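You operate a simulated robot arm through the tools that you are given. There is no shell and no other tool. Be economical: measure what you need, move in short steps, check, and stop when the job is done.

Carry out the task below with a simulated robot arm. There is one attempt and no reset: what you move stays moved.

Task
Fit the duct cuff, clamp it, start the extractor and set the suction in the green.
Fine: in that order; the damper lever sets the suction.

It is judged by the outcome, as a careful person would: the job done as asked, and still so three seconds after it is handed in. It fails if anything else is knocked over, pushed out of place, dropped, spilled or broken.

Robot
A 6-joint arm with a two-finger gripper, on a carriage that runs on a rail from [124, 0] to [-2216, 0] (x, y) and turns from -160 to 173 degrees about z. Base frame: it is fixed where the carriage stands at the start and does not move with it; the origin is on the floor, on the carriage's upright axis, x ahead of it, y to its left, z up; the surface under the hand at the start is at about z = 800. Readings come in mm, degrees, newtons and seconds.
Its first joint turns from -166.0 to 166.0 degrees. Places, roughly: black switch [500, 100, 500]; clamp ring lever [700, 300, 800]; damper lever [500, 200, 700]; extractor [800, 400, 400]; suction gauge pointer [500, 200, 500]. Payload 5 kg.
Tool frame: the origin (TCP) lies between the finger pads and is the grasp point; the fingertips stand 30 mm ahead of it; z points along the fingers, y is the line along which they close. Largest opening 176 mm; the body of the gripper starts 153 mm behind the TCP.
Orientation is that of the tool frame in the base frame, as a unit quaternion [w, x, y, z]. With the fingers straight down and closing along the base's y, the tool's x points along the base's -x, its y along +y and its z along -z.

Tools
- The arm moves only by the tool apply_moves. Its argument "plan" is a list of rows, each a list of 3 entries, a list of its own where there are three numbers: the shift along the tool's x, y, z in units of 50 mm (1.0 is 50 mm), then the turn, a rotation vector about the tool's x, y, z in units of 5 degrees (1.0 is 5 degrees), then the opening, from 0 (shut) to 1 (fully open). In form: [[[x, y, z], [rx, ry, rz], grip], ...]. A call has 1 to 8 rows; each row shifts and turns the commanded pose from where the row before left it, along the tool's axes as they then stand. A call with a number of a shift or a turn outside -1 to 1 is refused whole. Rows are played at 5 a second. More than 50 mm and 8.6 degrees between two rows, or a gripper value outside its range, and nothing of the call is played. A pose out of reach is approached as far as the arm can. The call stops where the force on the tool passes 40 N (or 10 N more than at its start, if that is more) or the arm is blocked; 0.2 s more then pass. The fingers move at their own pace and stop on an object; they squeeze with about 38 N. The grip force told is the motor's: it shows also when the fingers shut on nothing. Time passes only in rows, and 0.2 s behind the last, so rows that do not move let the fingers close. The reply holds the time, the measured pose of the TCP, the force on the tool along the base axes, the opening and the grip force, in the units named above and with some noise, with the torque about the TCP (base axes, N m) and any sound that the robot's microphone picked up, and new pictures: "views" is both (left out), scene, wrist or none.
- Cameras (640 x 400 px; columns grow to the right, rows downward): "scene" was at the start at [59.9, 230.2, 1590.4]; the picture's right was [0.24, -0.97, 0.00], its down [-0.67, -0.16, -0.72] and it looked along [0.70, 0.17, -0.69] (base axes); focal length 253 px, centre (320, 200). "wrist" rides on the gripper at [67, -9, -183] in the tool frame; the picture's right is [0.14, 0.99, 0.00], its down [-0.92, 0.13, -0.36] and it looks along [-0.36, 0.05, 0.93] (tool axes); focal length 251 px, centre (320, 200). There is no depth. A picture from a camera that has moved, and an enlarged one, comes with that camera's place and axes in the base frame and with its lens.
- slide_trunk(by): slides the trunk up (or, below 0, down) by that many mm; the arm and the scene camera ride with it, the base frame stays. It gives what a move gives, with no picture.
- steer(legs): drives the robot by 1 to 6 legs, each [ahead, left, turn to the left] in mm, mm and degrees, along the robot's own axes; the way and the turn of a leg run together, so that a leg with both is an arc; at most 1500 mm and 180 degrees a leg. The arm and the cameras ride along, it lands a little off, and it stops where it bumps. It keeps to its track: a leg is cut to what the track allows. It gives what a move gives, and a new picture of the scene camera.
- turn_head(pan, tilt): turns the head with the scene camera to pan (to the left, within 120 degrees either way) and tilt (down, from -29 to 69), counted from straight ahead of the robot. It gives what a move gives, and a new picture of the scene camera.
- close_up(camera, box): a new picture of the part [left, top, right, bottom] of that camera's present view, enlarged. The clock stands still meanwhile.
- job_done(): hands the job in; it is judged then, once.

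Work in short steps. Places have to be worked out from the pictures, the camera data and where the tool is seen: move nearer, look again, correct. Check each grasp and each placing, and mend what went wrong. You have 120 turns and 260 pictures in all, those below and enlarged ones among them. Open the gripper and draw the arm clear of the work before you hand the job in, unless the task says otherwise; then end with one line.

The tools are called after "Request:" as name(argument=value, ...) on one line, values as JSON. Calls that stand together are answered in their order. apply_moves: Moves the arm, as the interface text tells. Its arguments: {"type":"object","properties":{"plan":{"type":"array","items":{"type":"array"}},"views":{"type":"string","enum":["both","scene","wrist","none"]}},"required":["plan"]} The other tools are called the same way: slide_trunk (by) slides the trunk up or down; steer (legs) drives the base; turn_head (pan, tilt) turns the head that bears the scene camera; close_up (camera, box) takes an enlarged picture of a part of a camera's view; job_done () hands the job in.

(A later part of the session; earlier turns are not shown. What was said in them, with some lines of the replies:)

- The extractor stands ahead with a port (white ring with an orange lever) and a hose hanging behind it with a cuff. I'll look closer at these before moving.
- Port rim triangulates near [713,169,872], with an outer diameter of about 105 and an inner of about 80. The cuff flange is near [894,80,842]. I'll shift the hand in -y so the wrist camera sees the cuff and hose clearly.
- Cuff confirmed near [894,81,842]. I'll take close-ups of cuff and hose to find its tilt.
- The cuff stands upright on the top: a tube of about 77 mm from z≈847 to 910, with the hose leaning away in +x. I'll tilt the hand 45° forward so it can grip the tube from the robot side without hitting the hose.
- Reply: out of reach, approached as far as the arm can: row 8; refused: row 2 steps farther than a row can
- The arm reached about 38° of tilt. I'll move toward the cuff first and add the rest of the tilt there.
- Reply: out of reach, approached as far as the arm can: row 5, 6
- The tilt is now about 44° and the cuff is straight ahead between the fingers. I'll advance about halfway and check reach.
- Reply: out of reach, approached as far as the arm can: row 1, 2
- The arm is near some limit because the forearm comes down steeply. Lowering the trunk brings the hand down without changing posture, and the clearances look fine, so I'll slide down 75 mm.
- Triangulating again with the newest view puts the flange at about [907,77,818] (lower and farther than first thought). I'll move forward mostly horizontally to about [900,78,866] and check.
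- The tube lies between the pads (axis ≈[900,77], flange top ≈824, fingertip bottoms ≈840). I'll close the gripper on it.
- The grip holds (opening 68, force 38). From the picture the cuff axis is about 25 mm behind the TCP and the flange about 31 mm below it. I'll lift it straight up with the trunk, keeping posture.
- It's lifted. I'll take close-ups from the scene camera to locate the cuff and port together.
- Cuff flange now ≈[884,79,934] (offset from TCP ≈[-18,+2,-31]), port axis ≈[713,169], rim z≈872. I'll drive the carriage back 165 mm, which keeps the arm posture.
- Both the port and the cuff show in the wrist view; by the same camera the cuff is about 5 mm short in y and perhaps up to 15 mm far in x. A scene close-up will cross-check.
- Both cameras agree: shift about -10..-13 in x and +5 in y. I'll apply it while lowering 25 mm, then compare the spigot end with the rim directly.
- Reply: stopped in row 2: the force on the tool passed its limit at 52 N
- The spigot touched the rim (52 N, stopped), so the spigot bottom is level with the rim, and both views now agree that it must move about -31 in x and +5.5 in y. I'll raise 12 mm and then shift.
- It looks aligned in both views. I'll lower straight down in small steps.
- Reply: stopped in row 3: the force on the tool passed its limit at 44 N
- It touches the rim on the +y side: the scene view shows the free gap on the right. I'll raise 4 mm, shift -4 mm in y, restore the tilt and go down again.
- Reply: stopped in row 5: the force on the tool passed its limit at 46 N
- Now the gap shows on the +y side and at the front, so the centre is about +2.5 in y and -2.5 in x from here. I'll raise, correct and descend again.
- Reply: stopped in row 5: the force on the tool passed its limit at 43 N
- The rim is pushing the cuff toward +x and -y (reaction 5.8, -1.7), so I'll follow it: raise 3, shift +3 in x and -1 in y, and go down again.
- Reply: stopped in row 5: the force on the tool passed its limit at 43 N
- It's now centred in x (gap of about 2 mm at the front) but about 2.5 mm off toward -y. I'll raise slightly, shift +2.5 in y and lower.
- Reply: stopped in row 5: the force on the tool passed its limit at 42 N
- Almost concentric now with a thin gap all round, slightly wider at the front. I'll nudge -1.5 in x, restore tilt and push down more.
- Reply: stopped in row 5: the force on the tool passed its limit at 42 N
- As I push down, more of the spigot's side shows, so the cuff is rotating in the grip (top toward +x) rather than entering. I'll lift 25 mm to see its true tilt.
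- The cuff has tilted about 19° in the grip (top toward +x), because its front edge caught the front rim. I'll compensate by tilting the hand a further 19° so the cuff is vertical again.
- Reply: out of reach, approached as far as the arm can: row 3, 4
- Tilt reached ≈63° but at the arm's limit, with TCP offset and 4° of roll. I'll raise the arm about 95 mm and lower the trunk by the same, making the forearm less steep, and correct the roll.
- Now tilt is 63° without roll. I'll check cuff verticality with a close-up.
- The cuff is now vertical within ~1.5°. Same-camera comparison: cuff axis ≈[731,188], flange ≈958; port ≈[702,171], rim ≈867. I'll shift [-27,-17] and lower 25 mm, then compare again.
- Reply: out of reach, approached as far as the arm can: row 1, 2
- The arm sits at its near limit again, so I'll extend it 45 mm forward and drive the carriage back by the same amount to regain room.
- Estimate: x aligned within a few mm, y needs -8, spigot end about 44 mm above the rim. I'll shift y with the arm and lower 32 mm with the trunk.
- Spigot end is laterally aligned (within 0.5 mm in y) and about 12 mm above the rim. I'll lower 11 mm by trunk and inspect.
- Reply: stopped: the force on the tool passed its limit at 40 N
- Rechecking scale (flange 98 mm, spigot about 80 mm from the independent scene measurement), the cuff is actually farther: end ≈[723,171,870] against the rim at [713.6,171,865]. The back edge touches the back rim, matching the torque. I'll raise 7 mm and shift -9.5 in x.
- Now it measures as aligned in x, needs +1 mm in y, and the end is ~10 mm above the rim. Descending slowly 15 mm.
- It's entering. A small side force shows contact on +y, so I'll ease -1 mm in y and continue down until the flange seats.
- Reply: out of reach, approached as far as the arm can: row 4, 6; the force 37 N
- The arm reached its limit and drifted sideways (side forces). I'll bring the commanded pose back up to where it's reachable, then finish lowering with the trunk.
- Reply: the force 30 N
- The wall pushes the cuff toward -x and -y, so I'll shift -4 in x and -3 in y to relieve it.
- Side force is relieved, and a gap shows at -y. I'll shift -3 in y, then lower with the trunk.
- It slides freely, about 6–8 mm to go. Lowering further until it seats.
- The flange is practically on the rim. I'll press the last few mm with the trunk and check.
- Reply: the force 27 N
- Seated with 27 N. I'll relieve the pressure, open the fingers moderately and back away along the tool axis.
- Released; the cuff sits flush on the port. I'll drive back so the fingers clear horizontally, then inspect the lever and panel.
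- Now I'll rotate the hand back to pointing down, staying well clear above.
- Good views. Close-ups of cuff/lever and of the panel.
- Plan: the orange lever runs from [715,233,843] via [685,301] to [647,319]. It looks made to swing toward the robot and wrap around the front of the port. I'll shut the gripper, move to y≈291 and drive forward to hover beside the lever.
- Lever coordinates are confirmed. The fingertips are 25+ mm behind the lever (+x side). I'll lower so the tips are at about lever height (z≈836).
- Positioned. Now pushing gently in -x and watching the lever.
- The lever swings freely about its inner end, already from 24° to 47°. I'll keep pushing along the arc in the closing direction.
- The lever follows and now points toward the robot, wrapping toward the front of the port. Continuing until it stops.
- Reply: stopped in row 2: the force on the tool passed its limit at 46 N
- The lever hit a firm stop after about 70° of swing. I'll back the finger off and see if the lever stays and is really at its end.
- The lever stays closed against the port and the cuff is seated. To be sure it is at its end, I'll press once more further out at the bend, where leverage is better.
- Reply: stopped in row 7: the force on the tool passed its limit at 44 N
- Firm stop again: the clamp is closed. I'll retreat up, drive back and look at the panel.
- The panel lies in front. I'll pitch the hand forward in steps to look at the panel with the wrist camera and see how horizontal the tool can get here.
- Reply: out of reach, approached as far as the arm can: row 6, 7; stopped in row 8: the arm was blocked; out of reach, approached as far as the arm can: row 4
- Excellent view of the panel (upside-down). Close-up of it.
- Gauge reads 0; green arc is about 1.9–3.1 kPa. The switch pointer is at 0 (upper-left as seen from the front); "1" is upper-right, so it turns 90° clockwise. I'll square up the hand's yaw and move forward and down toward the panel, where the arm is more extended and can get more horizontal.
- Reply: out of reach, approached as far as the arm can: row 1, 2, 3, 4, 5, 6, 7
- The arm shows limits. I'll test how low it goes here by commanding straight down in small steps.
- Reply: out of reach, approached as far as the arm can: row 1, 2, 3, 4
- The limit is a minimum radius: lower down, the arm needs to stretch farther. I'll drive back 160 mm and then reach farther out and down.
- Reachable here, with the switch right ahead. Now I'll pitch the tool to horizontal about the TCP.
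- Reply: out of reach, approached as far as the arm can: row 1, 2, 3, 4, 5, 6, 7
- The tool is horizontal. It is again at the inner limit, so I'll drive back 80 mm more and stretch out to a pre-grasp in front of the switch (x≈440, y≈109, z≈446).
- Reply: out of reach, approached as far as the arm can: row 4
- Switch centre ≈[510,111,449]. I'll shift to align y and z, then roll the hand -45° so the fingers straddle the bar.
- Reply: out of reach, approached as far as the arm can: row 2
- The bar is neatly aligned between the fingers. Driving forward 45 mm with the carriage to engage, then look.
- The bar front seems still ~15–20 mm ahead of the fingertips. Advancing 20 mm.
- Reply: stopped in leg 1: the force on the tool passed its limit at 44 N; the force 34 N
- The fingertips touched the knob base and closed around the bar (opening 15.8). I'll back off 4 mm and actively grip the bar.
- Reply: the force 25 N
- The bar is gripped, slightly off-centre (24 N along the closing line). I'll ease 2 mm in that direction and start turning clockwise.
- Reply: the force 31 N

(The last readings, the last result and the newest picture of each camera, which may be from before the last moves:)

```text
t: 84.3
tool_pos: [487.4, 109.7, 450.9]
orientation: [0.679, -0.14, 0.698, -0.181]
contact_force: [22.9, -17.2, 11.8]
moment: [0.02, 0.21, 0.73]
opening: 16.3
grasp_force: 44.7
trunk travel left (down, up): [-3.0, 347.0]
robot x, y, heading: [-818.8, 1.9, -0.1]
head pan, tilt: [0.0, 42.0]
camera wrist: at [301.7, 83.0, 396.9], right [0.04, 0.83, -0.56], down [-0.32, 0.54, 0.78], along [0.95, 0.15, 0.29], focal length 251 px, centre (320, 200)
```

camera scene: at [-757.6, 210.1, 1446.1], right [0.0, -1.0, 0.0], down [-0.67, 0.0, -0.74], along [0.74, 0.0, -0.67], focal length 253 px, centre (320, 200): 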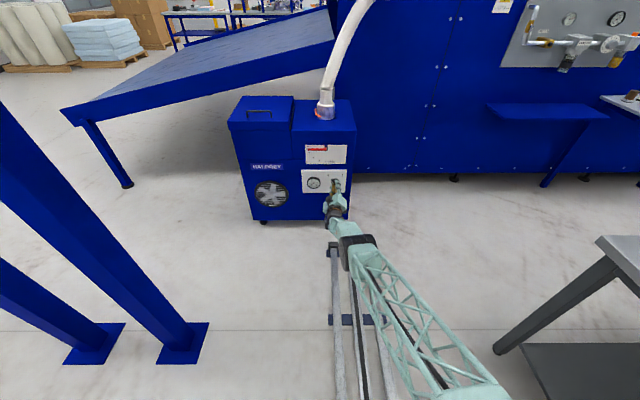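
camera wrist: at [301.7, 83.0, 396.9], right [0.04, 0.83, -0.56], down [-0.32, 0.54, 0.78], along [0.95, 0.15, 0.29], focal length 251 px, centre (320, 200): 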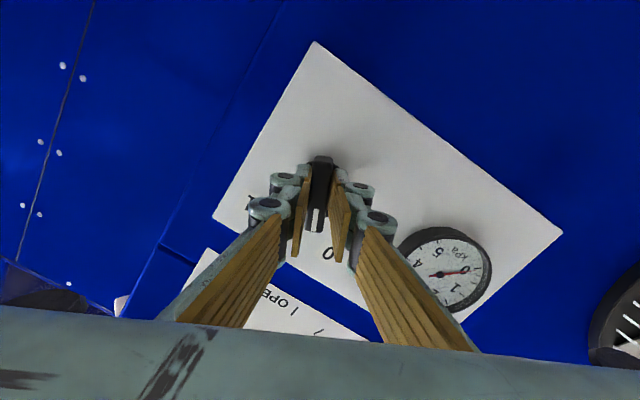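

The knob turns with the hand. Continuing, easing a little forward and sideways to relieve forces.

Request:
apply_moves(plan=[[[0, -0.03, 0.04], [0, 0, 1], 0.05], [[0, 0, 0], [0, 0, 1], 0.05], [[0, 0, 0], [0, 0, 1], 0.05], [[0, 0, 0], [0, 0, 1], 0.05], [[0, 0, 0], [0, 0, 1], 0.05], [[0, 0, 0], [0, 0, 1], 0.05], [[0, 0, 0], [0, 0, 0], 0.05]], views="wrist")

```text
t: 85.9
tool_pos: [489.4, 112.0, 449.7]
orientation: [0.702, 0.044, 0.711, 0.001]
contact_force: [-21.9, 7.8, 5.2]
moment: [-0.05, 0.09, 1.32]
opening: 16.0
grasp_force: 45.5
trunk travel left (down, up): [-3.0, 347.0]
robot x, y, heading: [-815.0, 3.8, -0.1]
head pan, tilt: [0.0, 42.0]
camera wrist: at [303.8, 117.7, 385.1], right [0.06, 1.0, -0.07], down [-0.34, 0.09, 0.93], along [0.94, -0.03, 0.35], focal length 251 px, centre (320, 200)
```

wrist: 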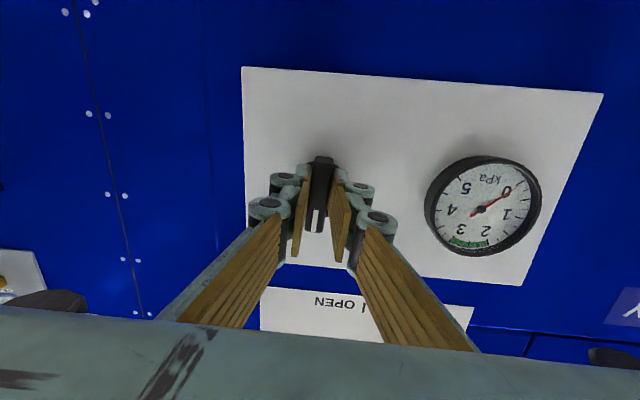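

Halfway: the bar is vertical. Continuing the turn.

Request:
apply_moves(plan=[[[0, 0.02, -0.03], [0, 0, 1], 0.05], [[0, 0, 0], [0, 0, 1], 0.05], [[0, 0, 0], [0, 0, 1], 0.05], [[0, 0, 0], [0, 0, 1], 0.05], [[0, 0, 0], [0, 0, 1], 0.05], [[0, 0, 0], [0, 0, 0], 0.05]], views="wrist")

```text
t: 86.3
tool_pos: [491.6, 112.2, 449.2]
orientation: [0.704, 0.058, 0.708, 0.015]
contact_force: [-12.6, -3.0, 5.4]
moment: [-0.02, -1.55, 1.03]
opening: 16.5
grasp_force: 44.9
out of reach, approached as far as the arm can: row 1
trunk travel left (down, up): [-3.0, 347.0]
robot x, y, heading: [-817.4, 4.1, -0.3]
head pan, tilt: [0.0, 42.0]
stopped in row 1: the force on the tool passed its limit at 43 N (the readings are from after the stop); the commanded pose is now the measured one
camera wrist: at [307.4, 120.8, 383.0], right [0.06, 1.0, -0.04], down [-0.35, 0.05, 0.93], along [0.93, -0.04, 0.35], focal length 251 px, centre (320, 200)
```

wrist: 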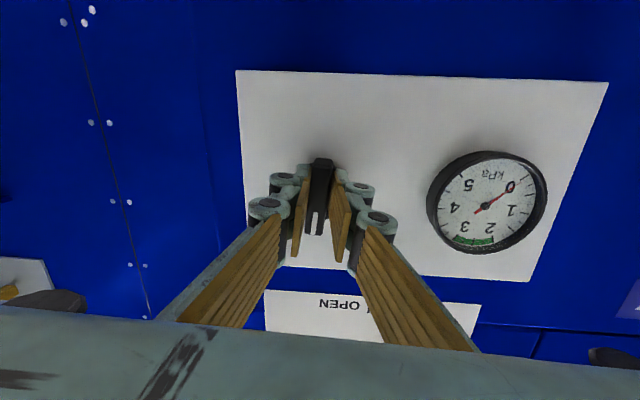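

The arm hits its inner limit again. I'll open, drive back 60 mm, extend the arm 60 mm and re-grip.

Request:
apply_moves(plan=[[[0, 0, 0], [0, 0, 0], 0.3], [[0, 0, 0], [0, 0, 0], 0.3], [[0, 0, 0], [0, 0, 0], 0.3]], views="none")

Request:
steer(legs=[[-70, 0, 0]])

Request:
apply_moves(plan=[[[0, 0, 0.5], [0, 0, 0], 0.3], [[0, 0, 0.4], [0, 0, 0], 0.3], [[0, 0, 0], [0, 0, 0], 0.3]], views="wrist")

```text
t: 87.1
tool_pos: [492.0, 112.0, 447.3]
orientation: [0.703, 0.058, 0.708, 0.014]
contact_force: [-3.2, -1.2, -1.8]
moment: [0.0, -0.02, 0.06]
opening: 53.9
grasp_force: 0.0
trunk travel left (down, up): [-3.0, 347.0]
robot x, y, heading: [-823.6, 2.0, -0.5]
head pan, tilt: [0.0, 42.0]
```

```text
t: 88.1
tool_pos: [425.5, 113.1, 447.2]
orientation: [0.703, 0.057, 0.708, 0.015]
contact_force: [0.2, 0.2, 0.3]
moment: [-0.01, 0.0, -0.02]
opening: 53.2
grasp_force: 0.1
trunk travel left (down, up): [-3.0, 347.0]
robot x, y, heading: [-892.2, -2.1, 0.1]
head pan, tilt: [0.0, 42.0]
camera scene: at [-823.9, 210.6, 1445.7], right [0.0, -1.0, 0.0], down [-0.67, 0.0, -0.74], along [0.74, 0.0, -0.67], focal length 253 px, centre (320, 200)
```

scene: 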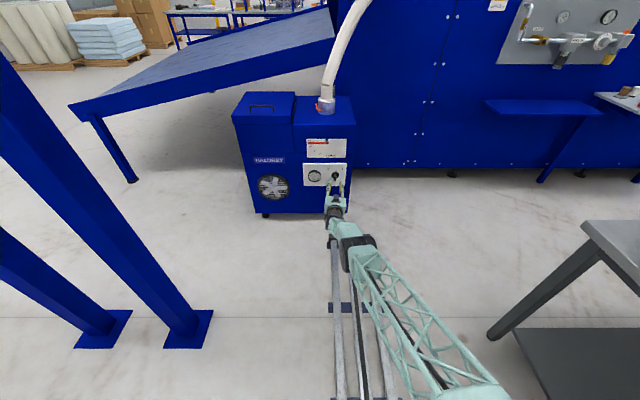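

```text
t: 88.9
tool_pos: [432.7, 114.7, 460.9]
orientation: [0.703, 0.057, 0.708, 0.015]
contact_force: [-0.5, 0.8, 0.9]
moment: [-0.02, 0.04, 0.02]
opening: 52.8
grasp_force: 0.1
out of reach, approached as far as the arm can: row 1, 2
trunk travel left (down, up): [-3.0, 347.0]
robot x, y, heading: [-883.7, -3.4, -0.1]
head pan, tilt: [0.0, 42.0]
camera wrist: at [249.1, 123.0, 395.3], right [0.06, 1.0, -0.04], down [-0.35, 0.05, 0.94], along [0.93, -0.04, 0.35], focal length 251 px, centre (320, 200)
```

wrist: 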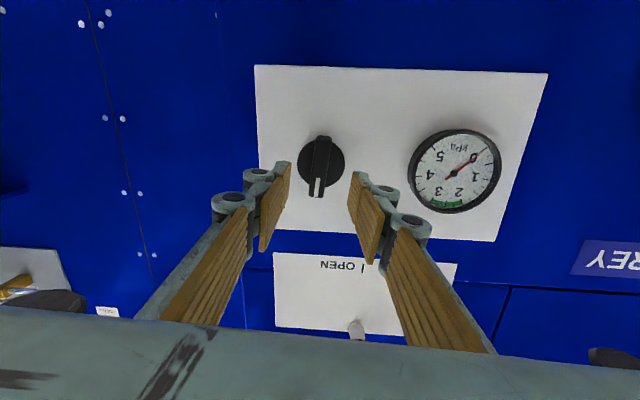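

That is the outer limit, so the arm's range here is narrow. The bar is now vertical; I'll finish the remaining 45° by pushing its upper arm sideways toward "1" with closed fingertips. First retract, close, and offset to the left/up of the bar.

Request:
apply_moves(plan=[[[0, 0, -0.45], [0, 0, 0], 0], [[0, 0, -0.45], [0, 0, 0], 0], [[-0.5, 0.46, 0], [0, 0, 0], 0], [[0, 0, 0], [0, 0, 0], 0]], views="none")

Request:
steer(legs=[[40, 0, 0]])

Request:
apply_moves(plan=[[[0, 0, 0], [0, 0, 0], 0]], views="wrist")

```text
t: 89.9
tool_pos: [443.9, 137.3, 489.3]
orientation: [0.703, 0.057, 0.708, 0.015]
contact_force: [0.5, 0.3, 0.3]
moment: [-0.04, -0.1, -0.04]
opening: 0.0
grasp_force: 37.8
out of reach, approached as far as the arm can: row 1, 2, 3
trunk travel left (down, up): [-3.0, 347.0]
robot x, y, heading: [-887.2, -0.5, -0.1]
head pan, tilt: [0.0, 42.0]
```

```text
t: 90.8
tool_pos: [483.2, 137.2, 488.6]
orientation: [0.703, 0.058, 0.708, 0.015]
contact_force: [-0.8, 0.7, 0.2]
moment: [-0.02, 0.0, 0.03]
opening: 0.0
grasp_force: 38.4
trunk travel left (down, up): [-3.0, 347.0]
robot x, y, heading: [-847.8, -0.4, 0.1]
head pan, tilt: [0.0, 42.0]
camera scene: at [-783.6, 210.6, 1445.7], right [0.0, -1.0, 0.0], down [-0.67, 0.0, -0.74], along [0.74, 0.0, -0.67], focal length 253 px, centre (320, 200)
```

scene: 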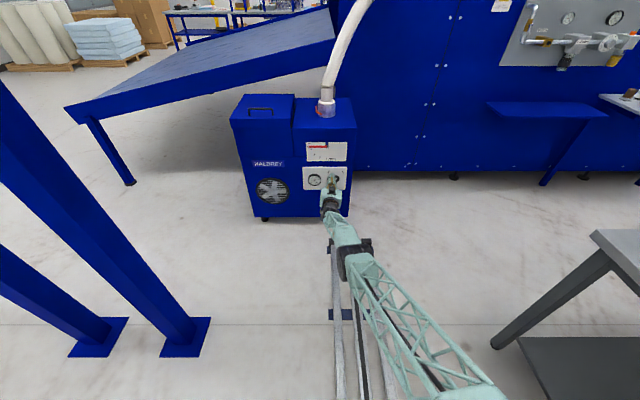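

```text
t: 91.2
tool_pos: [484.4, 137.0, 489.3]
orientation: [0.703, 0.058, 0.708, 0.015]
contact_force: [-0.9, 1.1, 0.1]
moment: [-0.03, 0.0, 0.01]
opening: 0.0
grasp_force: 37.9
trunk travel left (down, up): [-3.0, 347.0]
robot x, y, heading: [-847.5, 5.0, 0.1]
head pan, tilt: [0.0, 42.0]
camera wrist: at [299.7, 146.0, 423.5], right [0.06, 1.0, -0.04], down [-0.35, 0.05, 0.94], along [0.93, -0.04, 0.35], focal length 251 px, centre (320, 200)
```

wrist: 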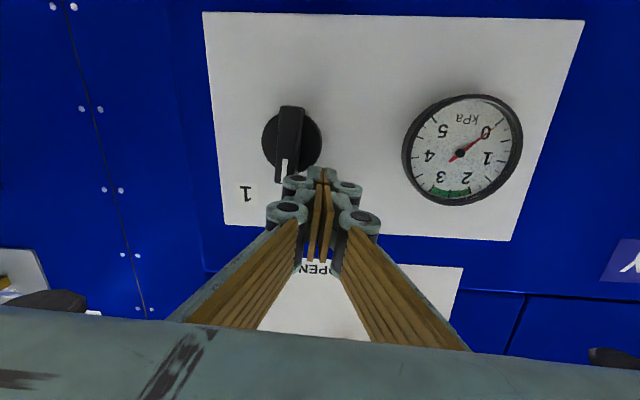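

The fingertips are left of the bar's upper arm but a bit high. Lower 14 mm, then push toward -y.

Request:
apply_moves(plan=[[[0.28, 0, 0], [0, 0, 0], 0], [[0, -0.2, 0], [0, 0, 0], 0], [[0, -0.2, 0], [0, 0, 0], 0], [[0, -0.2, 0], [0, 0, 0], 0], [[0, 0, 0], [0, 0, 0], 0]], views="wrist")

```text
t: 92.4
tool_pos: [488.0, 115.4, 488.4]
orientation: [0.704, 0.055, 0.708, 0.016]
contact_force: [0.2, 18.3, 4.3]
moment: [0.26, -0.08, 0.36]
opening: 0.0
grasp_force: 38.0
out of reach, approached as far as the arm can: row 1, 3
trunk travel left (down, up): [-3.0, 347.0]
robot x, y, heading: [-847.4, 2.4, 0.2]
head pan, tilt: [0.0, 42.0]
camera wrist: at [303.3, 123.8, 422.5], right [0.06, 1.0, -0.04], down [-0.35, 0.05, 0.93], along [0.93, -0.04, 0.35], focal length 251 px, centre (320, 200)
```

wrist: 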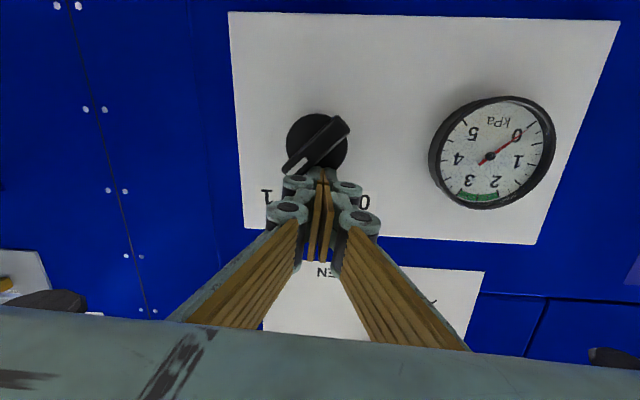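

The pointer now points toward "1". I'll push slightly further for the stop, then back off and check.

Request:
apply_moves(plan=[[[0, -0.1, 0], [0, 0, 0], 0], [[0, -0.1, 0], [0, 0, 0], 0], [[0, 0, 0], [0, 0, 0], 0]], views="none")

Request:
apply_moves(plan=[[[-0.3, 0.3, 0], [0, 0, 0], 0], [[-0.3, 0.3, 0], [0, 0, 0], 0], [[-0.3, 0.2, 0], [0, 0, 0], 0], [[0, 0, 0], [0, 0, 0], 0]], views="wrist")

Request:
close_up(camera="wrist", box=[220, 0, 520, 200])

```text
t: 93.0
tool_pos: [488.8, 115.4, 491.0]
orientation: [0.704, 0.053, 0.708, 0.018]
contact_force: [0.0, 2.2, 3.1]
moment: [0.0, -0.08, 0.08]
opening: 0.2
grasp_force: 37.8
out of reach, approached as far as the arm can: row 1
trunk travel left (down, up): [-3.0, 347.0]
robot x, y, heading: [-844.9, 0.6, 0.1]
head pan, tilt: [0.0, 42.0]
stopped in row 2: the force on the tool passed its limit at 43 N (the readings are from after the stop); the commanded pose is now the measured one
```

```text
t: 94.0
tool_pos: [483.3, 148.0, 491.6]
orientation: [0.706, 0.054, 0.706, 0.018]
contact_force: [0.9, 0.9, -0.6]
moment: [-0.01, 0.01, -0.02]
opening: 0.2
grasp_force: 38.0
out of reach, approached as far as the arm can: row 1, 2, 3
trunk travel left (down, up): [-3.0, 347.0]
robot x, y, heading: [-846.7, -3.0, 0.2]
head pan, tilt: [0.0, 42.0]
camera wrist: at [298.7, 155.4, 424.2], right [0.05, 1.0, -0.04], down [-0.36, 0.05, 0.93], along [0.93, -0.03, 0.36], focal length 251 px, centre (320, 200)
```

wrist: 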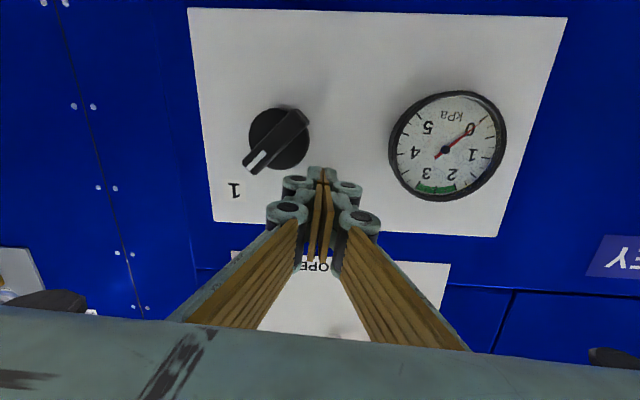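

```text
2.00 times, centred on (370, 100) of wrist
camera zoom: at [298.7, 155.4, 424.2], right [0.05, 1.0, -0.04], down [-0.36, 0.05, 0.93], along [0.93, -0.03, 0.36], focal length 503 px, centre (220, 400)
```

zoom: 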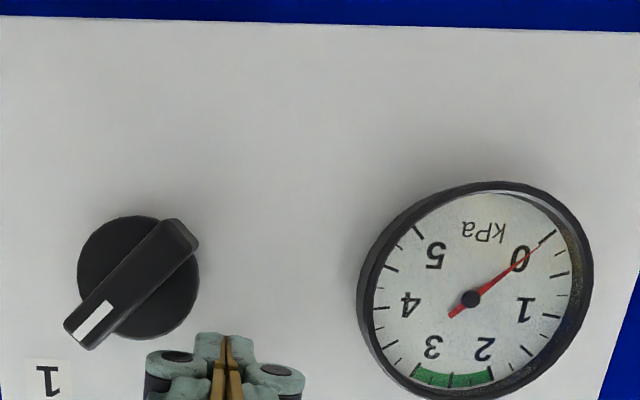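

The switch is at "1" against its stop. The gauge still shows 0 with the damper shut, as expected. Next is the damper lever: back off, raise by trunk, and shift to above the lever's tip (y≈262).

Request:
steer(legs=[[-70, 0, 0]])

Request:
slide_trunk(by=240)

Request:
apply_moves(plan=[[[0, 0.9, 0], [0, 0, 0], 0], [[0, 0.9, 0], [0, 0, 0], 0], [[0, 0.45, 0], [0, 0, 0], 0], [[0, 0, 0], [0, 0, 0], 0]], views="both")

```text
t: 95.0
tool_pos: [412.5, 147.5, 491.4]
orientation: [0.706, 0.054, 0.706, 0.018]
contact_force: [0.9, 1.1, -0.8]
moment: [-0.01, 0.01, -0.03]
opening: 0.1
grasp_force: 37.4
trunk travel left (down, up): [-3.0, 347.0]
robot x, y, heading: [-916.4, -1.8, 0.1]
head pan, tilt: [0.0, 42.0]
camera scene: at [-854.6, 210.8, 1445.7], right [0.0, -1.0, 0.0], down [-0.67, 0.0, -0.74], along [0.74, 0.0, -0.67], focal length 253 px, centre (320, 200)
```

scene: 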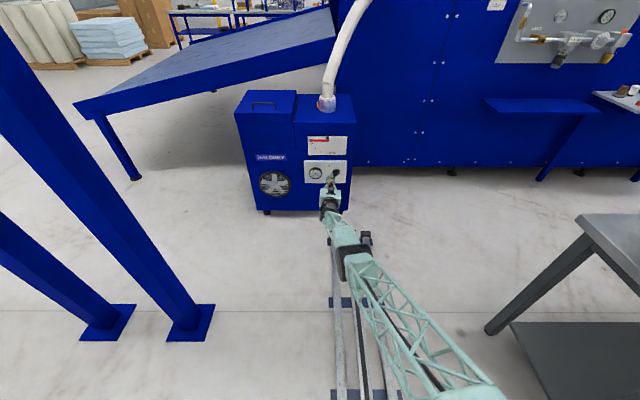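

```text
t: 97.5
tool_pos: [412.5, 147.4, 730.4]
orientation: [0.705, 0.054, 0.707, 0.018]
contact_force: [0.1, -0.7, -0.1]
moment: [0.01, -0.04, 0.01]
opening: 0.0
grasp_force: 37.4
trunk travel left (down, up): [-243.0, 107.0]
robot x, y, heading: [-915.3, 2.8, 0.1]
head pan, tilt: [0.0, 42.0]
```

```text
t: 98.5
tool_pos: [402.6, 250.7, 750.7]
orientation: [0.705, 0.054, 0.707, 0.018]
contact_force: [-0.4, 0.0, 0.3]
moment: [0.0, 0.02, -0.13]
opening: 0.0
grasp_force: 37.3
out of reach, approached as far as the arm can: row 1, 2, 3
trunk travel left (down, up): [-243.0, 107.0]
robot x, y, heading: [-915.4, 2.6, 0.3]
head pan, tilt: [0.0, 42.0]
camera scene: at [-854.7, 211.0, 1685.7], right [0.0, -1.0, 0.0], down [-0.67, 0.0, -0.74], along [0.74, 0.0, -0.67], focal length 253 px, centre (320, 200)
camera wrist: at [218.3, 257.7, 683.9], right [0.05, 1.0, -0.04], down [-0.36, 0.05, 0.93], along [0.93, -0.03, 0.36], focal length 251 px, centre (320, 200)
```

scene: 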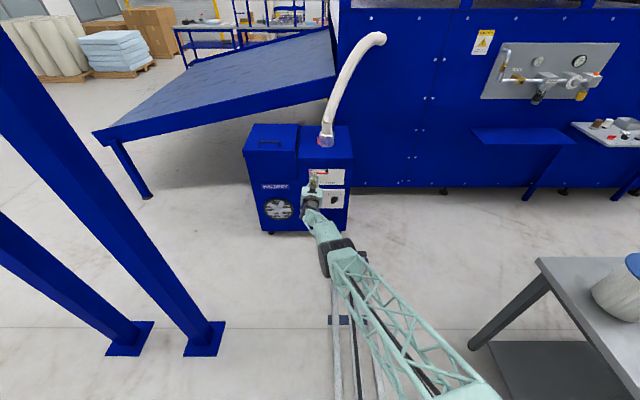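
wrist: 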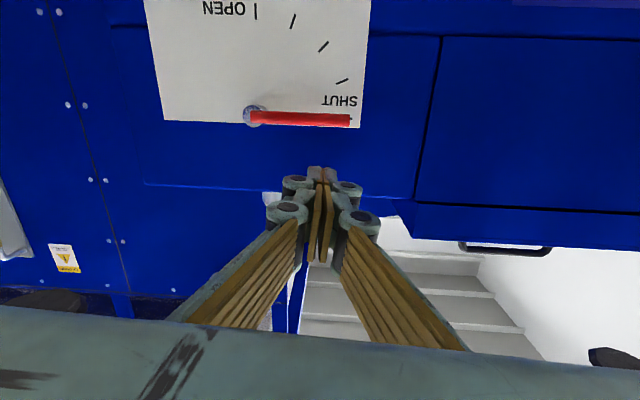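

Lever: pivot ≈[498,173,700], tip ≈[498,277,700]. The arm is over-stretched, so I'll retract it 80 mm and drive the carriage forward by 120 mm, staying above the lever.

Request:
apply_moves(plan=[[[0, 0, -0.8], [0, 0, 0], 0], [[0, 0, -0.8], [0, 0, 0], 0], [[0, 0, 0], [0, 0, 0], 0]], views="none")

Request:
steer(legs=[[110, 0, 0]])

Request:
apply_moves(plan=[[[0, 0, 0], [0, 0, 0], 0]], views="wrist")

```text
t: 99.3
tool_pos: [383.9, 269.5, 731.5]
orientation: [0.706, 0.054, 0.706, 0.017]
contact_force: [0.4, 0.6, -0.3]
moment: [0.04, -0.07, -0.07]
opening: 0.0
grasp_force: 37.9
out of reach, approached as far as the arm can: row 1, 2
trunk travel left (down, up): [-243.0, 107.0]
robot x, y, heading: [-917.0, 2.4, 0.2]
head pan, tilt: [0.0, 42.0]
```

```text
t: 100.5
tool_pos: [495.4, 264.8, 730.7]
orientation: [0.706, 0.054, 0.706, 0.017]
contact_force: [-0.2, 0.4, 0.5]
moment: [0.0, 0.1, 0.01]
opening: 0.1
grasp_force: 38.1
trunk travel left (down, up): [-243.0, 107.0]
robot x, y, heading: [-809.7, 0.2, -0.1]
head pan, tilt: [0.0, 42.0]
camera scene: at [-743.6, 210.6, 1685.7], right [0.0, -1.0, 0.0], down [-0.67, 0.0, -0.74], along [0.74, 0.0, -0.67], focal length 253 px, centre (320, 200)
```

scene: 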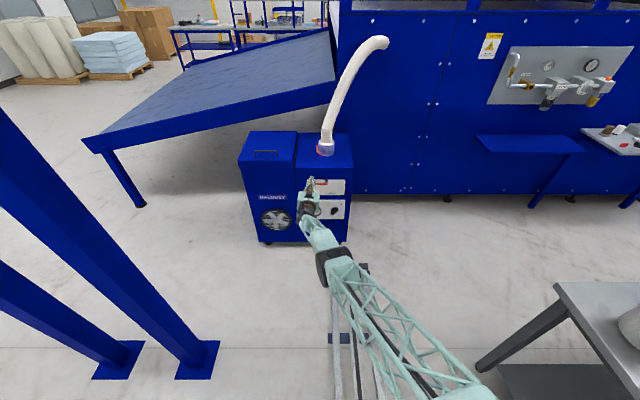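

```text
t: 101.0
tool_pos: [493.8, 265.7, 731.5]
orientation: [0.706, 0.055, 0.706, 0.016]
contact_force: [-1.3, 0.5, -0.4]
moment: [-0.01, -0.04, -0.03]
opening: 0.0
grasp_force: 37.9
trunk travel left (down, up): [-243.0, 107.0]
robot x, y, heading: [-803.3, -5.2, 0.3]
head pan, tilt: [0.0, 42.0]
camera wrist: at [311.6, 273.3, 664.4], right [0.05, 1.0, -0.04], down [-0.36, 0.05, 0.93], along [0.93, -0.04, 0.36], focal length 251 px, centre (320, 200)
```

wrist: 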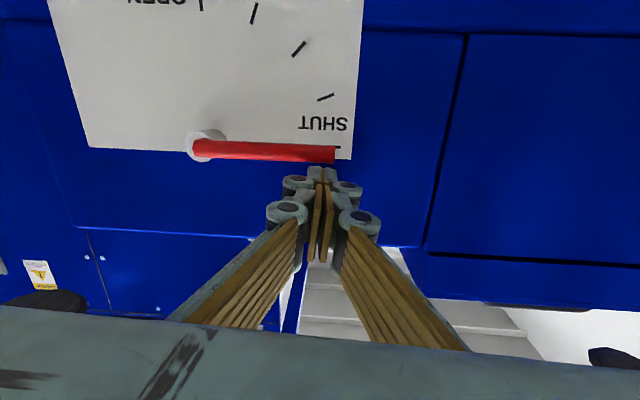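

The finger is just above the lever's outer end. I'll shift 12 mm inward and lower with the trunk to swing the lever about a third of the way, then read the gauge.

Request:
apply_moves(plan=[[[0, -0.24, 0], [0, 0, 0], 0], [[0, 0, 0], [0, 0, 0], 0]], views="none")

Request:
slide_trunk(by=-55)

Request:
apply_moves(plan=[[[0, 0, 0], [0, 0, 0], 0]], views="both")

Request:
close_up(camera="scene", box=[290, 170, 360, 220])

```text
t: 101.5
tool_pos: [497.6, 254.1, 731.2]
orientation: [0.705, 0.056, 0.707, 0.016]
contact_force: [-0.1, -0.4, 1.1]
moment: [-0.03, 0.02, 0.05]
opening: 0.2
grasp_force: 38.2
out of reach, approached as far as the arm can: row 1
trunk travel left (down, up): [-243.0, 107.0]
robot x, y, heading: [-806.7, -0.9, 0.1]
head pan, tilt: [0.0, 42.0]
```

```text
t: 102.5
tool_pos: [498.5, 255.8, 675.4]
orientation: [0.705, 0.053, 0.707, 0.017]
contact_force: [0.1, -0.1, 0.7]
moment: [0.01, 0.08, 0.0]
opening: 0.0
grasp_force: 38.2
trunk travel left (down, up): [-188.0, 162.0]
robot x, y, heading: [-801.1, -3.4, 0.0]
head pan, tilt: [0.0, 42.0]
```

```text
t: 102.9
tool_pos: [498.3, 254.9, 676.5]
orientation: [0.705, 0.055, 0.707, 0.017]
contact_force: [-0.1, 0.8, 0.9]
moment: [0.0, 0.04, 0.02]
opening: 0.2
grasp_force: 38.2
trunk travel left (down, up): [-188.0, 162.0]
robot x, y, heading: [-807.5, -3.0, 0.2]
head pan, tilt: [0.0, 42.0]
camera scene: at [-743.2, 210.7, 1630.7], right [0.0, -1.0, 0.0], down [-0.67, 0.0, -0.74], along [0.74, 0.0, -0.67], focal length 253 px, centre (320, 200)
camera wrist: at [314.3, 263.2, 609.0], right [0.05, 1.0, -0.04], down [-0.36, 0.05, 0.93], along [0.93, -0.04, 0.36], focal length 251 px, centre (320, 200)
```

scene: 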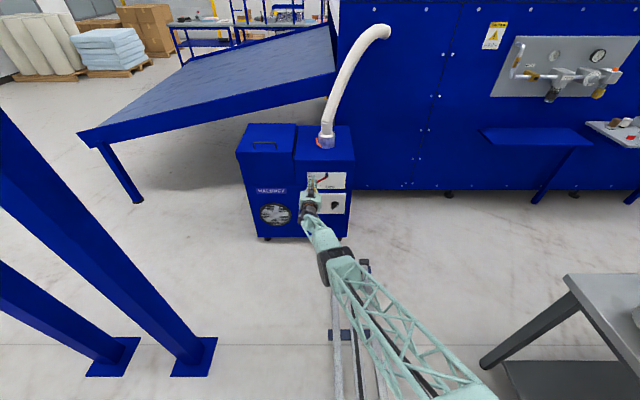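
wrist: 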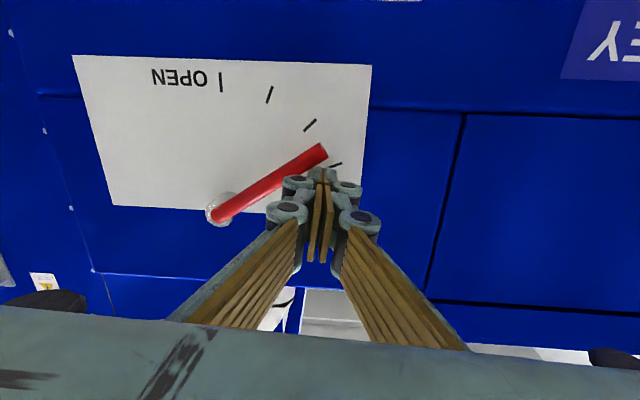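

```text
8.00 times, centred on (325, 195) of scene
camera zoom: at [-743.2, 210.7, 1630.7], right [0.0, -1.0, 0.0], down [-0.67, 0.0, -0.74], along [0.74, 0.0, -0.67], focal length 2027 px, centre (280, 240)
```

zoom: 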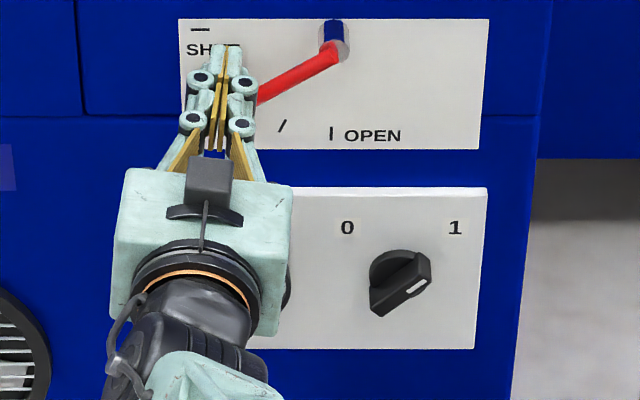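

The lever now stands at about 30°; the gauge is hidden by the hand. I'll withdraw straight back and lower the hand to read the gauge with the wrist camera.

Request:
steer(legs=[[-110, 0, 0]])

Request:
slide_trunk(by=-140)

Request:
close_up(camera="wrist", box=[160, 0, 460, 190])

```text
t: 104.1
tool_pos: [389.5, 256.3, 676.0]
orientation: [0.705, 0.056, 0.707, 0.015]
contact_force: [-0.8, 0.7, -0.2]
moment: [0.0, -0.05, -0.03]
opening: 0.1
grasp_force: 37.8
trunk travel left (down, up): [-188.0, 162.0]
robot x, y, heading: [-916.4, 0.3, 0.0]
head pan, tilt: [0.0, 42.0]
camera scene: at [-852.8, 210.8, 1630.7], right [0.0, -1.0, 0.0], down [-0.67, 0.0, -0.74], along [0.74, 0.0, -0.67], focal length 253 px, centre (320, 200)
```

scene: 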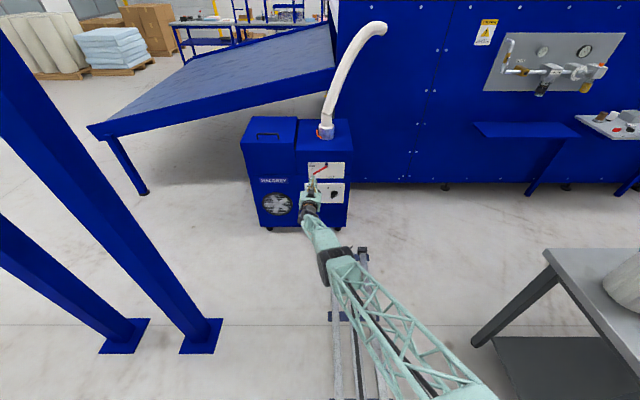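

```text
t: 105.8
tool_pos: [388.8, 256.1, 538.3]
orientation: [0.705, 0.054, 0.706, 0.017]
contact_force: [0.1, 0.3, 0.1]
moment: [0.02, 0.06, 0.01]
opening: 0.1
grasp_force: 38.3
trunk travel left (down, up): [-48.0, 302.0]
robot x, y, heading: [-916.8, -0.2, 0.2]
head pan, tilt: [0.0, 42.0]
```

```text
2.11 times, centred on (310, 95) of wrist
camera zoom: at [204.9, 263.7, 470.0], right [0.05, 1.0, -0.04], down [-0.36, 0.05, 0.93], along [0.93, -0.04, 0.36], focal length 529 px, centre (341, 421)
```

zoom: 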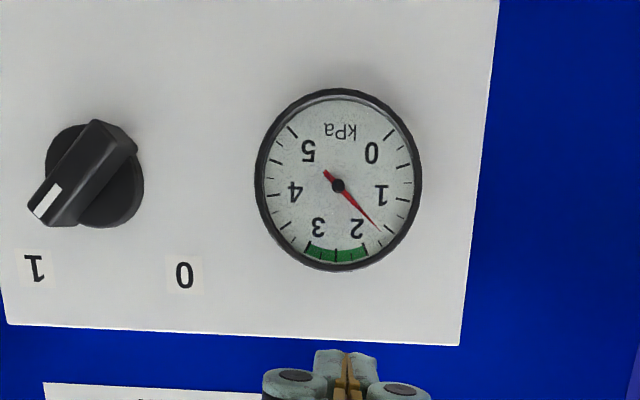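

The extractor runs: the gauge reads ~1.5 kPa at about 30° of lever. Green spans 2–3, so I aim for 2.5 at around 50°. Going back above the lever, a bit further in.

Request:
slide_trunk(by=156)

Request:
steer(legs=[[108, 0, 0]])

Request:
apply_moves(plan=[[[0, -0.24, 0], [0, 0, 0], 0], [[0, 0, 0], [0, 0, 0], 0]], views="wrist")

```text
t: 107.6
tool_pos: [387.4, 254.6, 691.7]
orientation: [0.705, 0.054, 0.707, 0.017]
contact_force: [-0.7, 0.3, 0.2]
moment: [0.04, -0.03, 0.02]
opening: 0.2
grasp_force: 38.2
trunk travel left (down, up): [-204.0, 146.0]
robot x, y, heading: [-914.3, 2.7, 0.1]
head pan, tilt: [0.0, 42.0]
```

```text
t: 108.8
tool_pos: [495.4, 254.1, 692.6]
orientation: [0.705, 0.055, 0.707, 0.016]
contact_force: [-0.6, -0.2, 0.3]
moment: [0.0, 0.09, 0.01]
opening: 0.0
grasp_force: 38.4
trunk travel left (down, up): [-204.0, 146.0]
robot x, y, heading: [-809.1, 0.9, 0.1]
head pan, tilt: [0.0, 42.0]
camera scene: at [-745.7, 210.6, 1646.7], right [0.0, -1.0, 0.0], down [-0.67, 0.0, -0.74], along [0.74, 0.0, -0.67], focal length 253 px, centre (320, 200)
```

scene: 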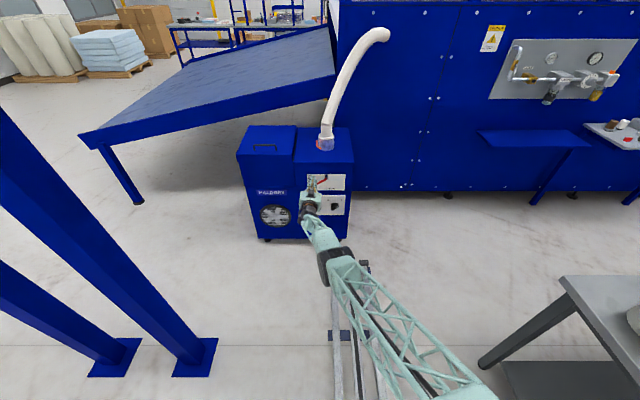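

```text
t: 109.4
tool_pos: [499.7, 242.2, 691.7]
orientation: [0.705, 0.055, 0.707, 0.017]
contact_force: [0.0, -0.2, -0.4]
moment: [0.01, 0.0, 0.04]
opening: 0.0
grasp_force: 38.0
out of reach, approached as far as the arm can: row 1
trunk travel left (down, up): [-204.0, 146.0]
robot x, y, heading: [-809.2, -2.5, 0.0]
head pan, tilt: [0.0, 42.0]
camera wrist: at [315.3, 251.2, 625.0], right [0.06, 1.0, -0.04], down [-0.35, 0.05, 0.93], along [0.93, -0.04, 0.36], focal length 251 px, centre (320, 200)
```

wrist: 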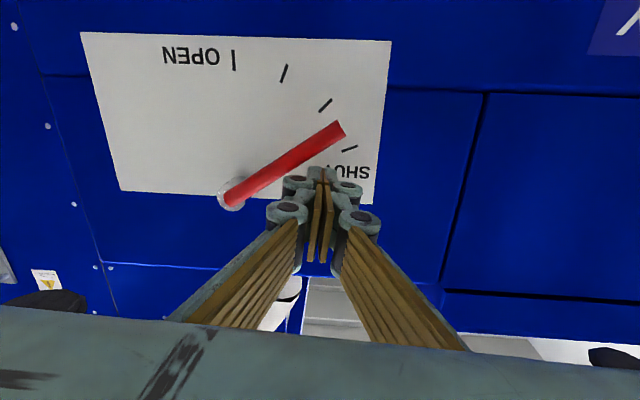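

Clear above the lever. Lowering to z≈656 to bring it near 48–50°.

Request:
slide_trunk(by=-36)

Request:
steer(legs=[[-110, 0, 0]])

Request:
slide_trunk(by=-118)

Request:
close_up(camera="wrist", box=[160, 0, 460, 190])

```text
t: 110.2
tool_pos: [498.7, 242.5, 655.1]
orientation: [0.705, 0.057, 0.707, 0.015]
contact_force: [-0.3, -0.1, 0.4]
moment: [-0.02, 0.1, 0.04]
opening: 0.0
grasp_force: 38.2
trunk travel left (down, up): [-168.0, 182.0]
robot x, y, heading: [-810.8, -1.7, -0.1]
head pan, tilt: [0.0, 42.0]
```

```text
t: 111.4
tool_pos: [390.7, 245.2, 656.1]
orientation: [0.705, 0.055, 0.707, 0.016]
contact_force: [-0.2, -0.1, 0.1]
moment: [-0.02, -0.03, -0.05]
opening: 0.0
grasp_force: 38.2
trunk travel left (down, up): [-168.0, 182.0]
robot x, y, heading: [-914.8, -0.2, 0.1]
head pan, tilt: [0.0, 42.0]
camera scene: at [-854.4, 210.7, 1610.7], right [0.0, -1.0, 0.0], down [-0.67, 0.0, -0.74], along [0.74, 0.0, -0.67], focal length 253 px, centre (320, 200)
```

scene: 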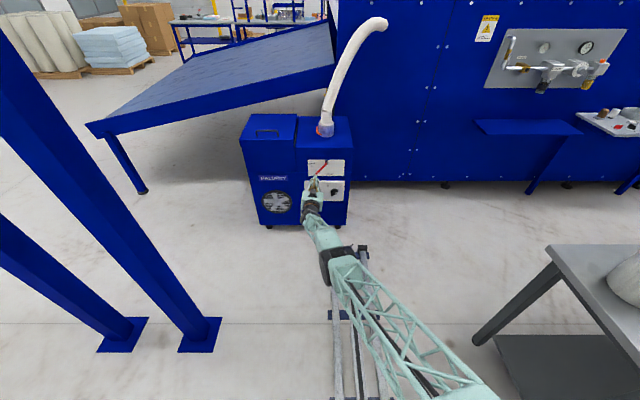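

```text
t: 112.9
tool_pos: [391.1, 244.0, 539.0]
orientation: [0.705, 0.056, 0.707, 0.016]
contact_force: [0.7, 0.2, 0.5]
moment: [0.02, 0.03, 0.01]
opening: 0.0
grasp_force: 38.0
trunk travel left (down, up): [-50.0, 300.0]
robot x, y, heading: [-915.1, 2.2, -0.1]
head pan, tilt: [0.0, 42.0]
```

```text
2.11 times, centred on (310, 95) of wrist
camera zoom: at [206.4, 251.9, 471.9], right [0.06, 1.0, -0.04], down [-0.36, 0.05, 0.93], along [0.93, -0.04, 0.36], focal length 529 px, centre (341, 421)
```

zoom: 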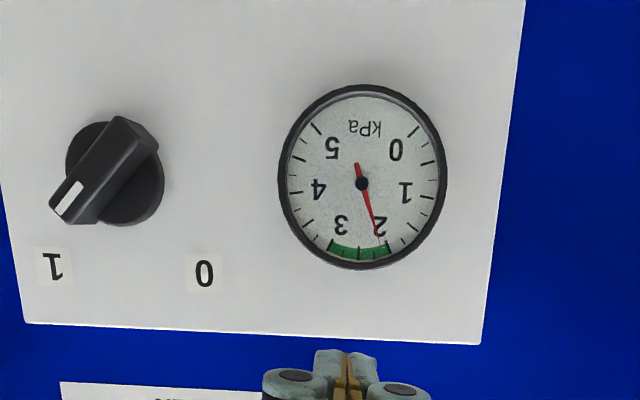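

Reading ≈2.15 kPa, at the lower end of the green. I'll nudge the lever about 8° further toward ~2.5.

Request:
slide_trunk(by=136)

Request:
steer(legs=[[108, 0, 0]])

Request:
apply_moves(plan=[[[0, -0.2, 0], [0, 0, 0], 0], [[0, 0, 0], [0, 0, 0], 0]], views="wrist")

```text
t: 114.5
tool_pos: [391.2, 244.5, 673.0]
orientation: [0.705, 0.055, 0.707, 0.016]
contact_force: [-0.1, 0.2, -0.8]
moment: [-0.01, -0.03, 0.05]
opening: 0.0
grasp_force: 38.1
trunk travel left (down, up): [-186.0, 164.0]
robot x, y, heading: [-921.5, 3.8, -0.1]
head pan, tilt: [0.0, 42.0]
```

```text
t: 115.8
tool_pos: [497.5, 242.1, 673.2]
orientation: [0.705, 0.056, 0.707, 0.015]
contact_force: [0.4, -0.5, 0.0]
moment: [0.01, 0.11, 0.03]
opening: 0.0
grasp_force: 38.0
trunk travel left (down, up): [-186.0, 164.0]
robot x, y, heading: [-811.7, 3.6, 0.0]
head pan, tilt: [0.0, 42.0]
camera scene: at [-746.6, 210.5, 1628.7], right [0.0, -1.0, 0.0], down [-0.67, 0.0, -0.74], along [0.74, 0.0, -0.67], focal length 253 px, centre (320, 200)
```

scene: 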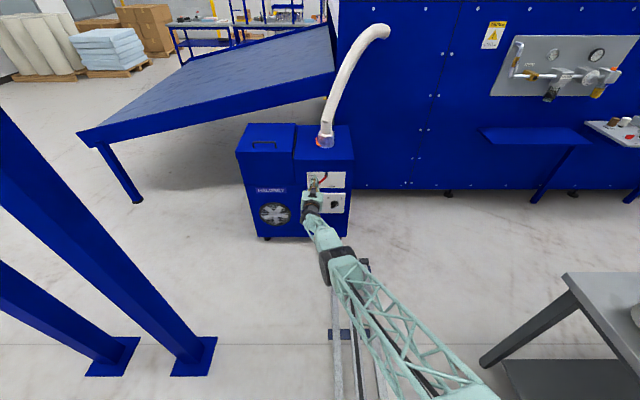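

```text
t: 116.3
tool_pos: [501.2, 231.4, 673.8]
orientation: [0.705, 0.055, 0.707, 0.016]
contact_force: [-0.3, 0.4, -0.2]
moment: [-0.01, 0.02, 0.04]
opening: 0.0
grasp_force: 37.8
out of reach, approached as far as the arm can: row 1
trunk travel left (down, up): [-186.0, 164.0]
robot x, y, heading: [-808.0, 1.3, 0.2]
head pan, tilt: [0.0, 42.0]
camera wrist: at [316.8, 241.0, 606.9], right [0.06, 1.0, -0.04], down [-0.35, 0.05, 0.93], along [0.93, -0.04, 0.36], focal length 251 px, centre (320, 200)
```

wrist: 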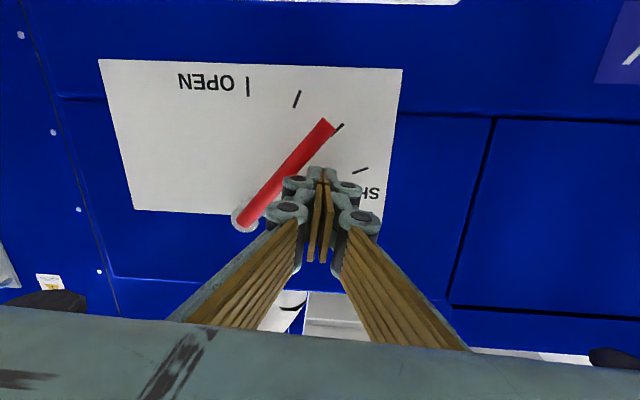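

Lever is just past the middle mark. Lowering 21 mm to add about 7–8°.

Request:
slide_trunk(by=-21)

Request:
steer(legs=[[-110, 0, 0]])

Request:
slide_trunk(by=-115)

Request:
close_up(camera="wrist", box=[160, 0, 460, 190])

```text
t: 117.0
tool_pos: [500.8, 232.1, 652.0]
orientation: [0.704, 0.055, 0.707, 0.016]
contact_force: [-0.3, 0.6, 0.2]
moment: [0.01, 0.06, 0.05]
opening: 0.0
grasp_force: 38.2
trunk travel left (down, up): [-165.0, 185.0]
robot x, y, heading: [-810.0, 8.6, 0.1]
head pan, tilt: [0.0, 42.0]
```

```text
t: 118.2
tool_pos: [391.5, 233.7, 651.6]
orientation: [0.705, 0.056, 0.707, 0.016]
contact_force: [-0.2, 0.3, 0.9]
moment: [-0.01, -0.08, -0.02]
opening: 0.0
grasp_force: 37.9
trunk travel left (down, up): [-165.0, 185.0]
robot x, y, heading: [-918.8, -0.5, -0.1]
head pan, tilt: [0.0, 42.0]
camera scene: at [-855.9, 210.7, 1607.7], right [0.0, -1.0, 0.0], down [-0.67, 0.0, -0.74], along [0.74, 0.0, -0.67], focal length 253 px, centre (320, 200)
```

scene: 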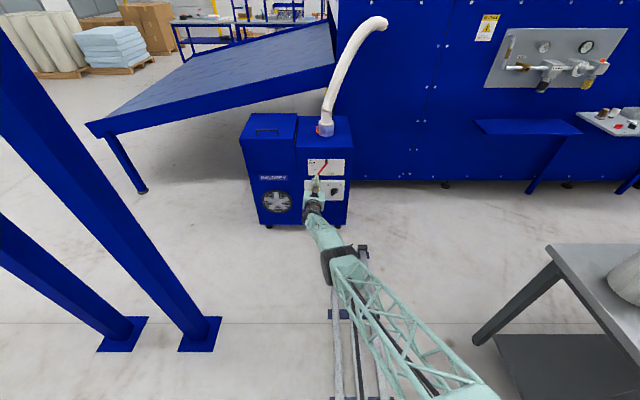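

```text
t: 119.7
tool_pos: [390.5, 234.9, 538.6]
orientation: [0.705, 0.056, 0.707, 0.016]
contact_force: [-0.4, -0.7, 0.4]
moment: [0.0, 0.05, -0.02]
opening: 0.0
grasp_force: 38.1
trunk travel left (down, up): [-50.0, 300.0]
robot x, y, heading: [-917.7, 1.4, 0.2]
head pan, tilt: [0.0, 42.0]
```

```text
2.11 times, centred on (310, 95) of wrist
camera zoom: at [207.3, 242.7, 471.7], right [0.06, 1.0, -0.04], down [-0.35, 0.05, 0.93], along [0.93, -0.04, 0.36], focal length 529 px, centre (341, 421)
```

zoom: 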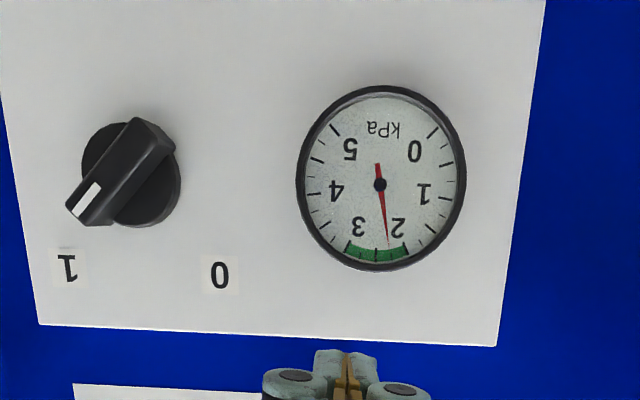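

Now ≈2.35 kPa, well inside the green. I'll back the arm away, open the gripper, and do a final check of cuff, clamp and gauge.

Request:
steer(legs=[[-200, 0, 0]])

Request:
apply_moves(plan=[[[0, 0, 0], [0, 0, 0], 0.5], [[0, 0, 0], [0, 0, 0], 1], [[0, 0, 0], [0, 0, 0], 1], [[0, 0, 0], [0, 0, 0], 1], [[0, 0, 0], [0, 0, 0], 1]], views="wrist")

Request:
close_up(camera="wrist", box=[240, 40, 440, 200])

Request:
close_up(camera="scene", box=[290, 90, 360, 140])

```text
t: 121.3
tool_pos: [193.8, 229.5, 537.1]
orientation: [0.705, 0.057, 0.707, 0.014]
contact_force: [-0.6, 0.2, -0.5]
moment: [0.0, 0.0, 0.01]
opening: 0.0
grasp_force: 37.7
trunk travel left (down, up): [-50.0, 300.0]
robot x, y, heading: [-1114.8, 0.1, 0.1]
head pan, tilt: [0.0, 42.0]
camera scene: at [-1052.7, 210.5, 1492.7], right [0.0, -1.0, 0.0], down [-0.67, 0.0, -0.74], along [0.74, 0.0, -0.67], focal length 253 px, centre (320, 200)
```

scene: 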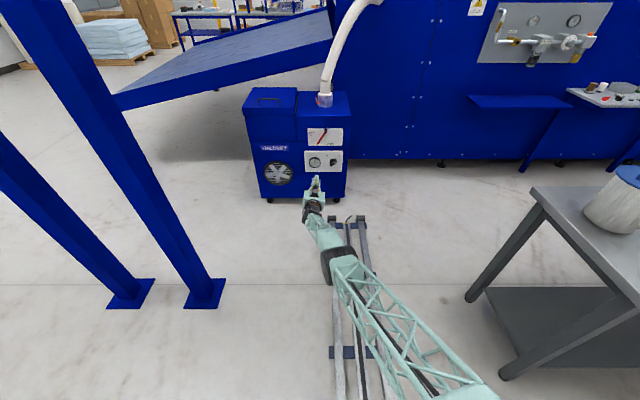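

```text
t: 122.5
tool_pos: [194.7, 229.9, 537.8]
orientation: [0.705, 0.057, 0.707, 0.015]
contact_force: [0.3, 0.1, -0.4]
moment: [-0.01, 0.01, 0.0]
opening: 175.9
grasp_force: 0.1
trunk travel left (down, up): [-50.0, 300.0]
robot x, y, heading: [-1115.3, -0.7, 0.1]
head pan, tilt: [0.0, 42.0]
camera wrist: at [10.5, 239.4, 471.0], right [0.06, 1.0, -0.04], down [-0.35, 0.06, 0.93], along [0.93, -0.04, 0.36], focal length 251 px, centre (320, 200)
```

wrist: 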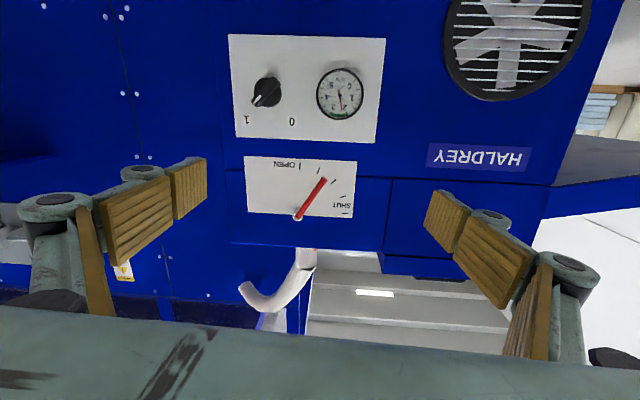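

```text
2.50 times, centred on (340, 120) of wrist
camera zoom: at [10.5, 239.4, 471.0], right [0.06, 1.0, -0.04], down [-0.35, 0.06, 0.93], along [0.93, -0.04, 0.36], focal length 629 px, centre (270, 400)
```

zoom: 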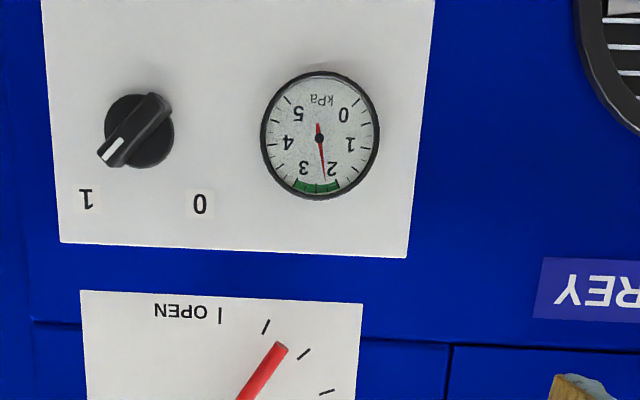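

```text
8.00 times, centred on (325, 115) of scene
camera zoom: at [-1052.7, 210.5, 1492.7], right [0.0, -1.0, 0.0], down [-0.67, 0.0, -0.74], along [0.74, 0.0, -0.67], focal length 2027 px, centre (280, 880)
```

zoom: 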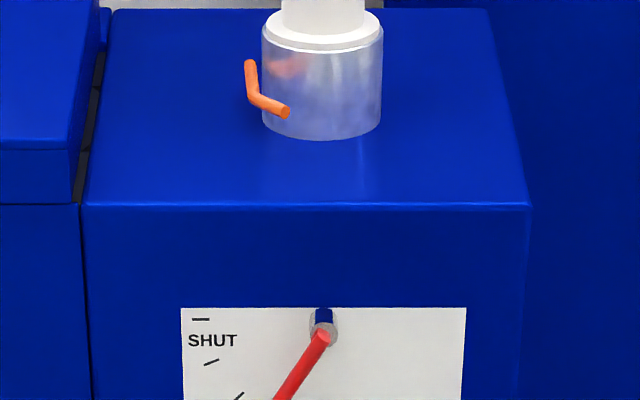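

Everything checks out: the cuff is seated, the clamp lever is closed, the switch is at 1, the gauge reads about 2.4 kPa in the green, and the arm is clear with the gripper open. Handing in.

Request:
job_done()

```text
The job is handed in.
```

The cuff is fitted and clamped, the extractor is running, and the damper is set so the suction reads about 2.4 kPa, inside the green band; the job is handed in.
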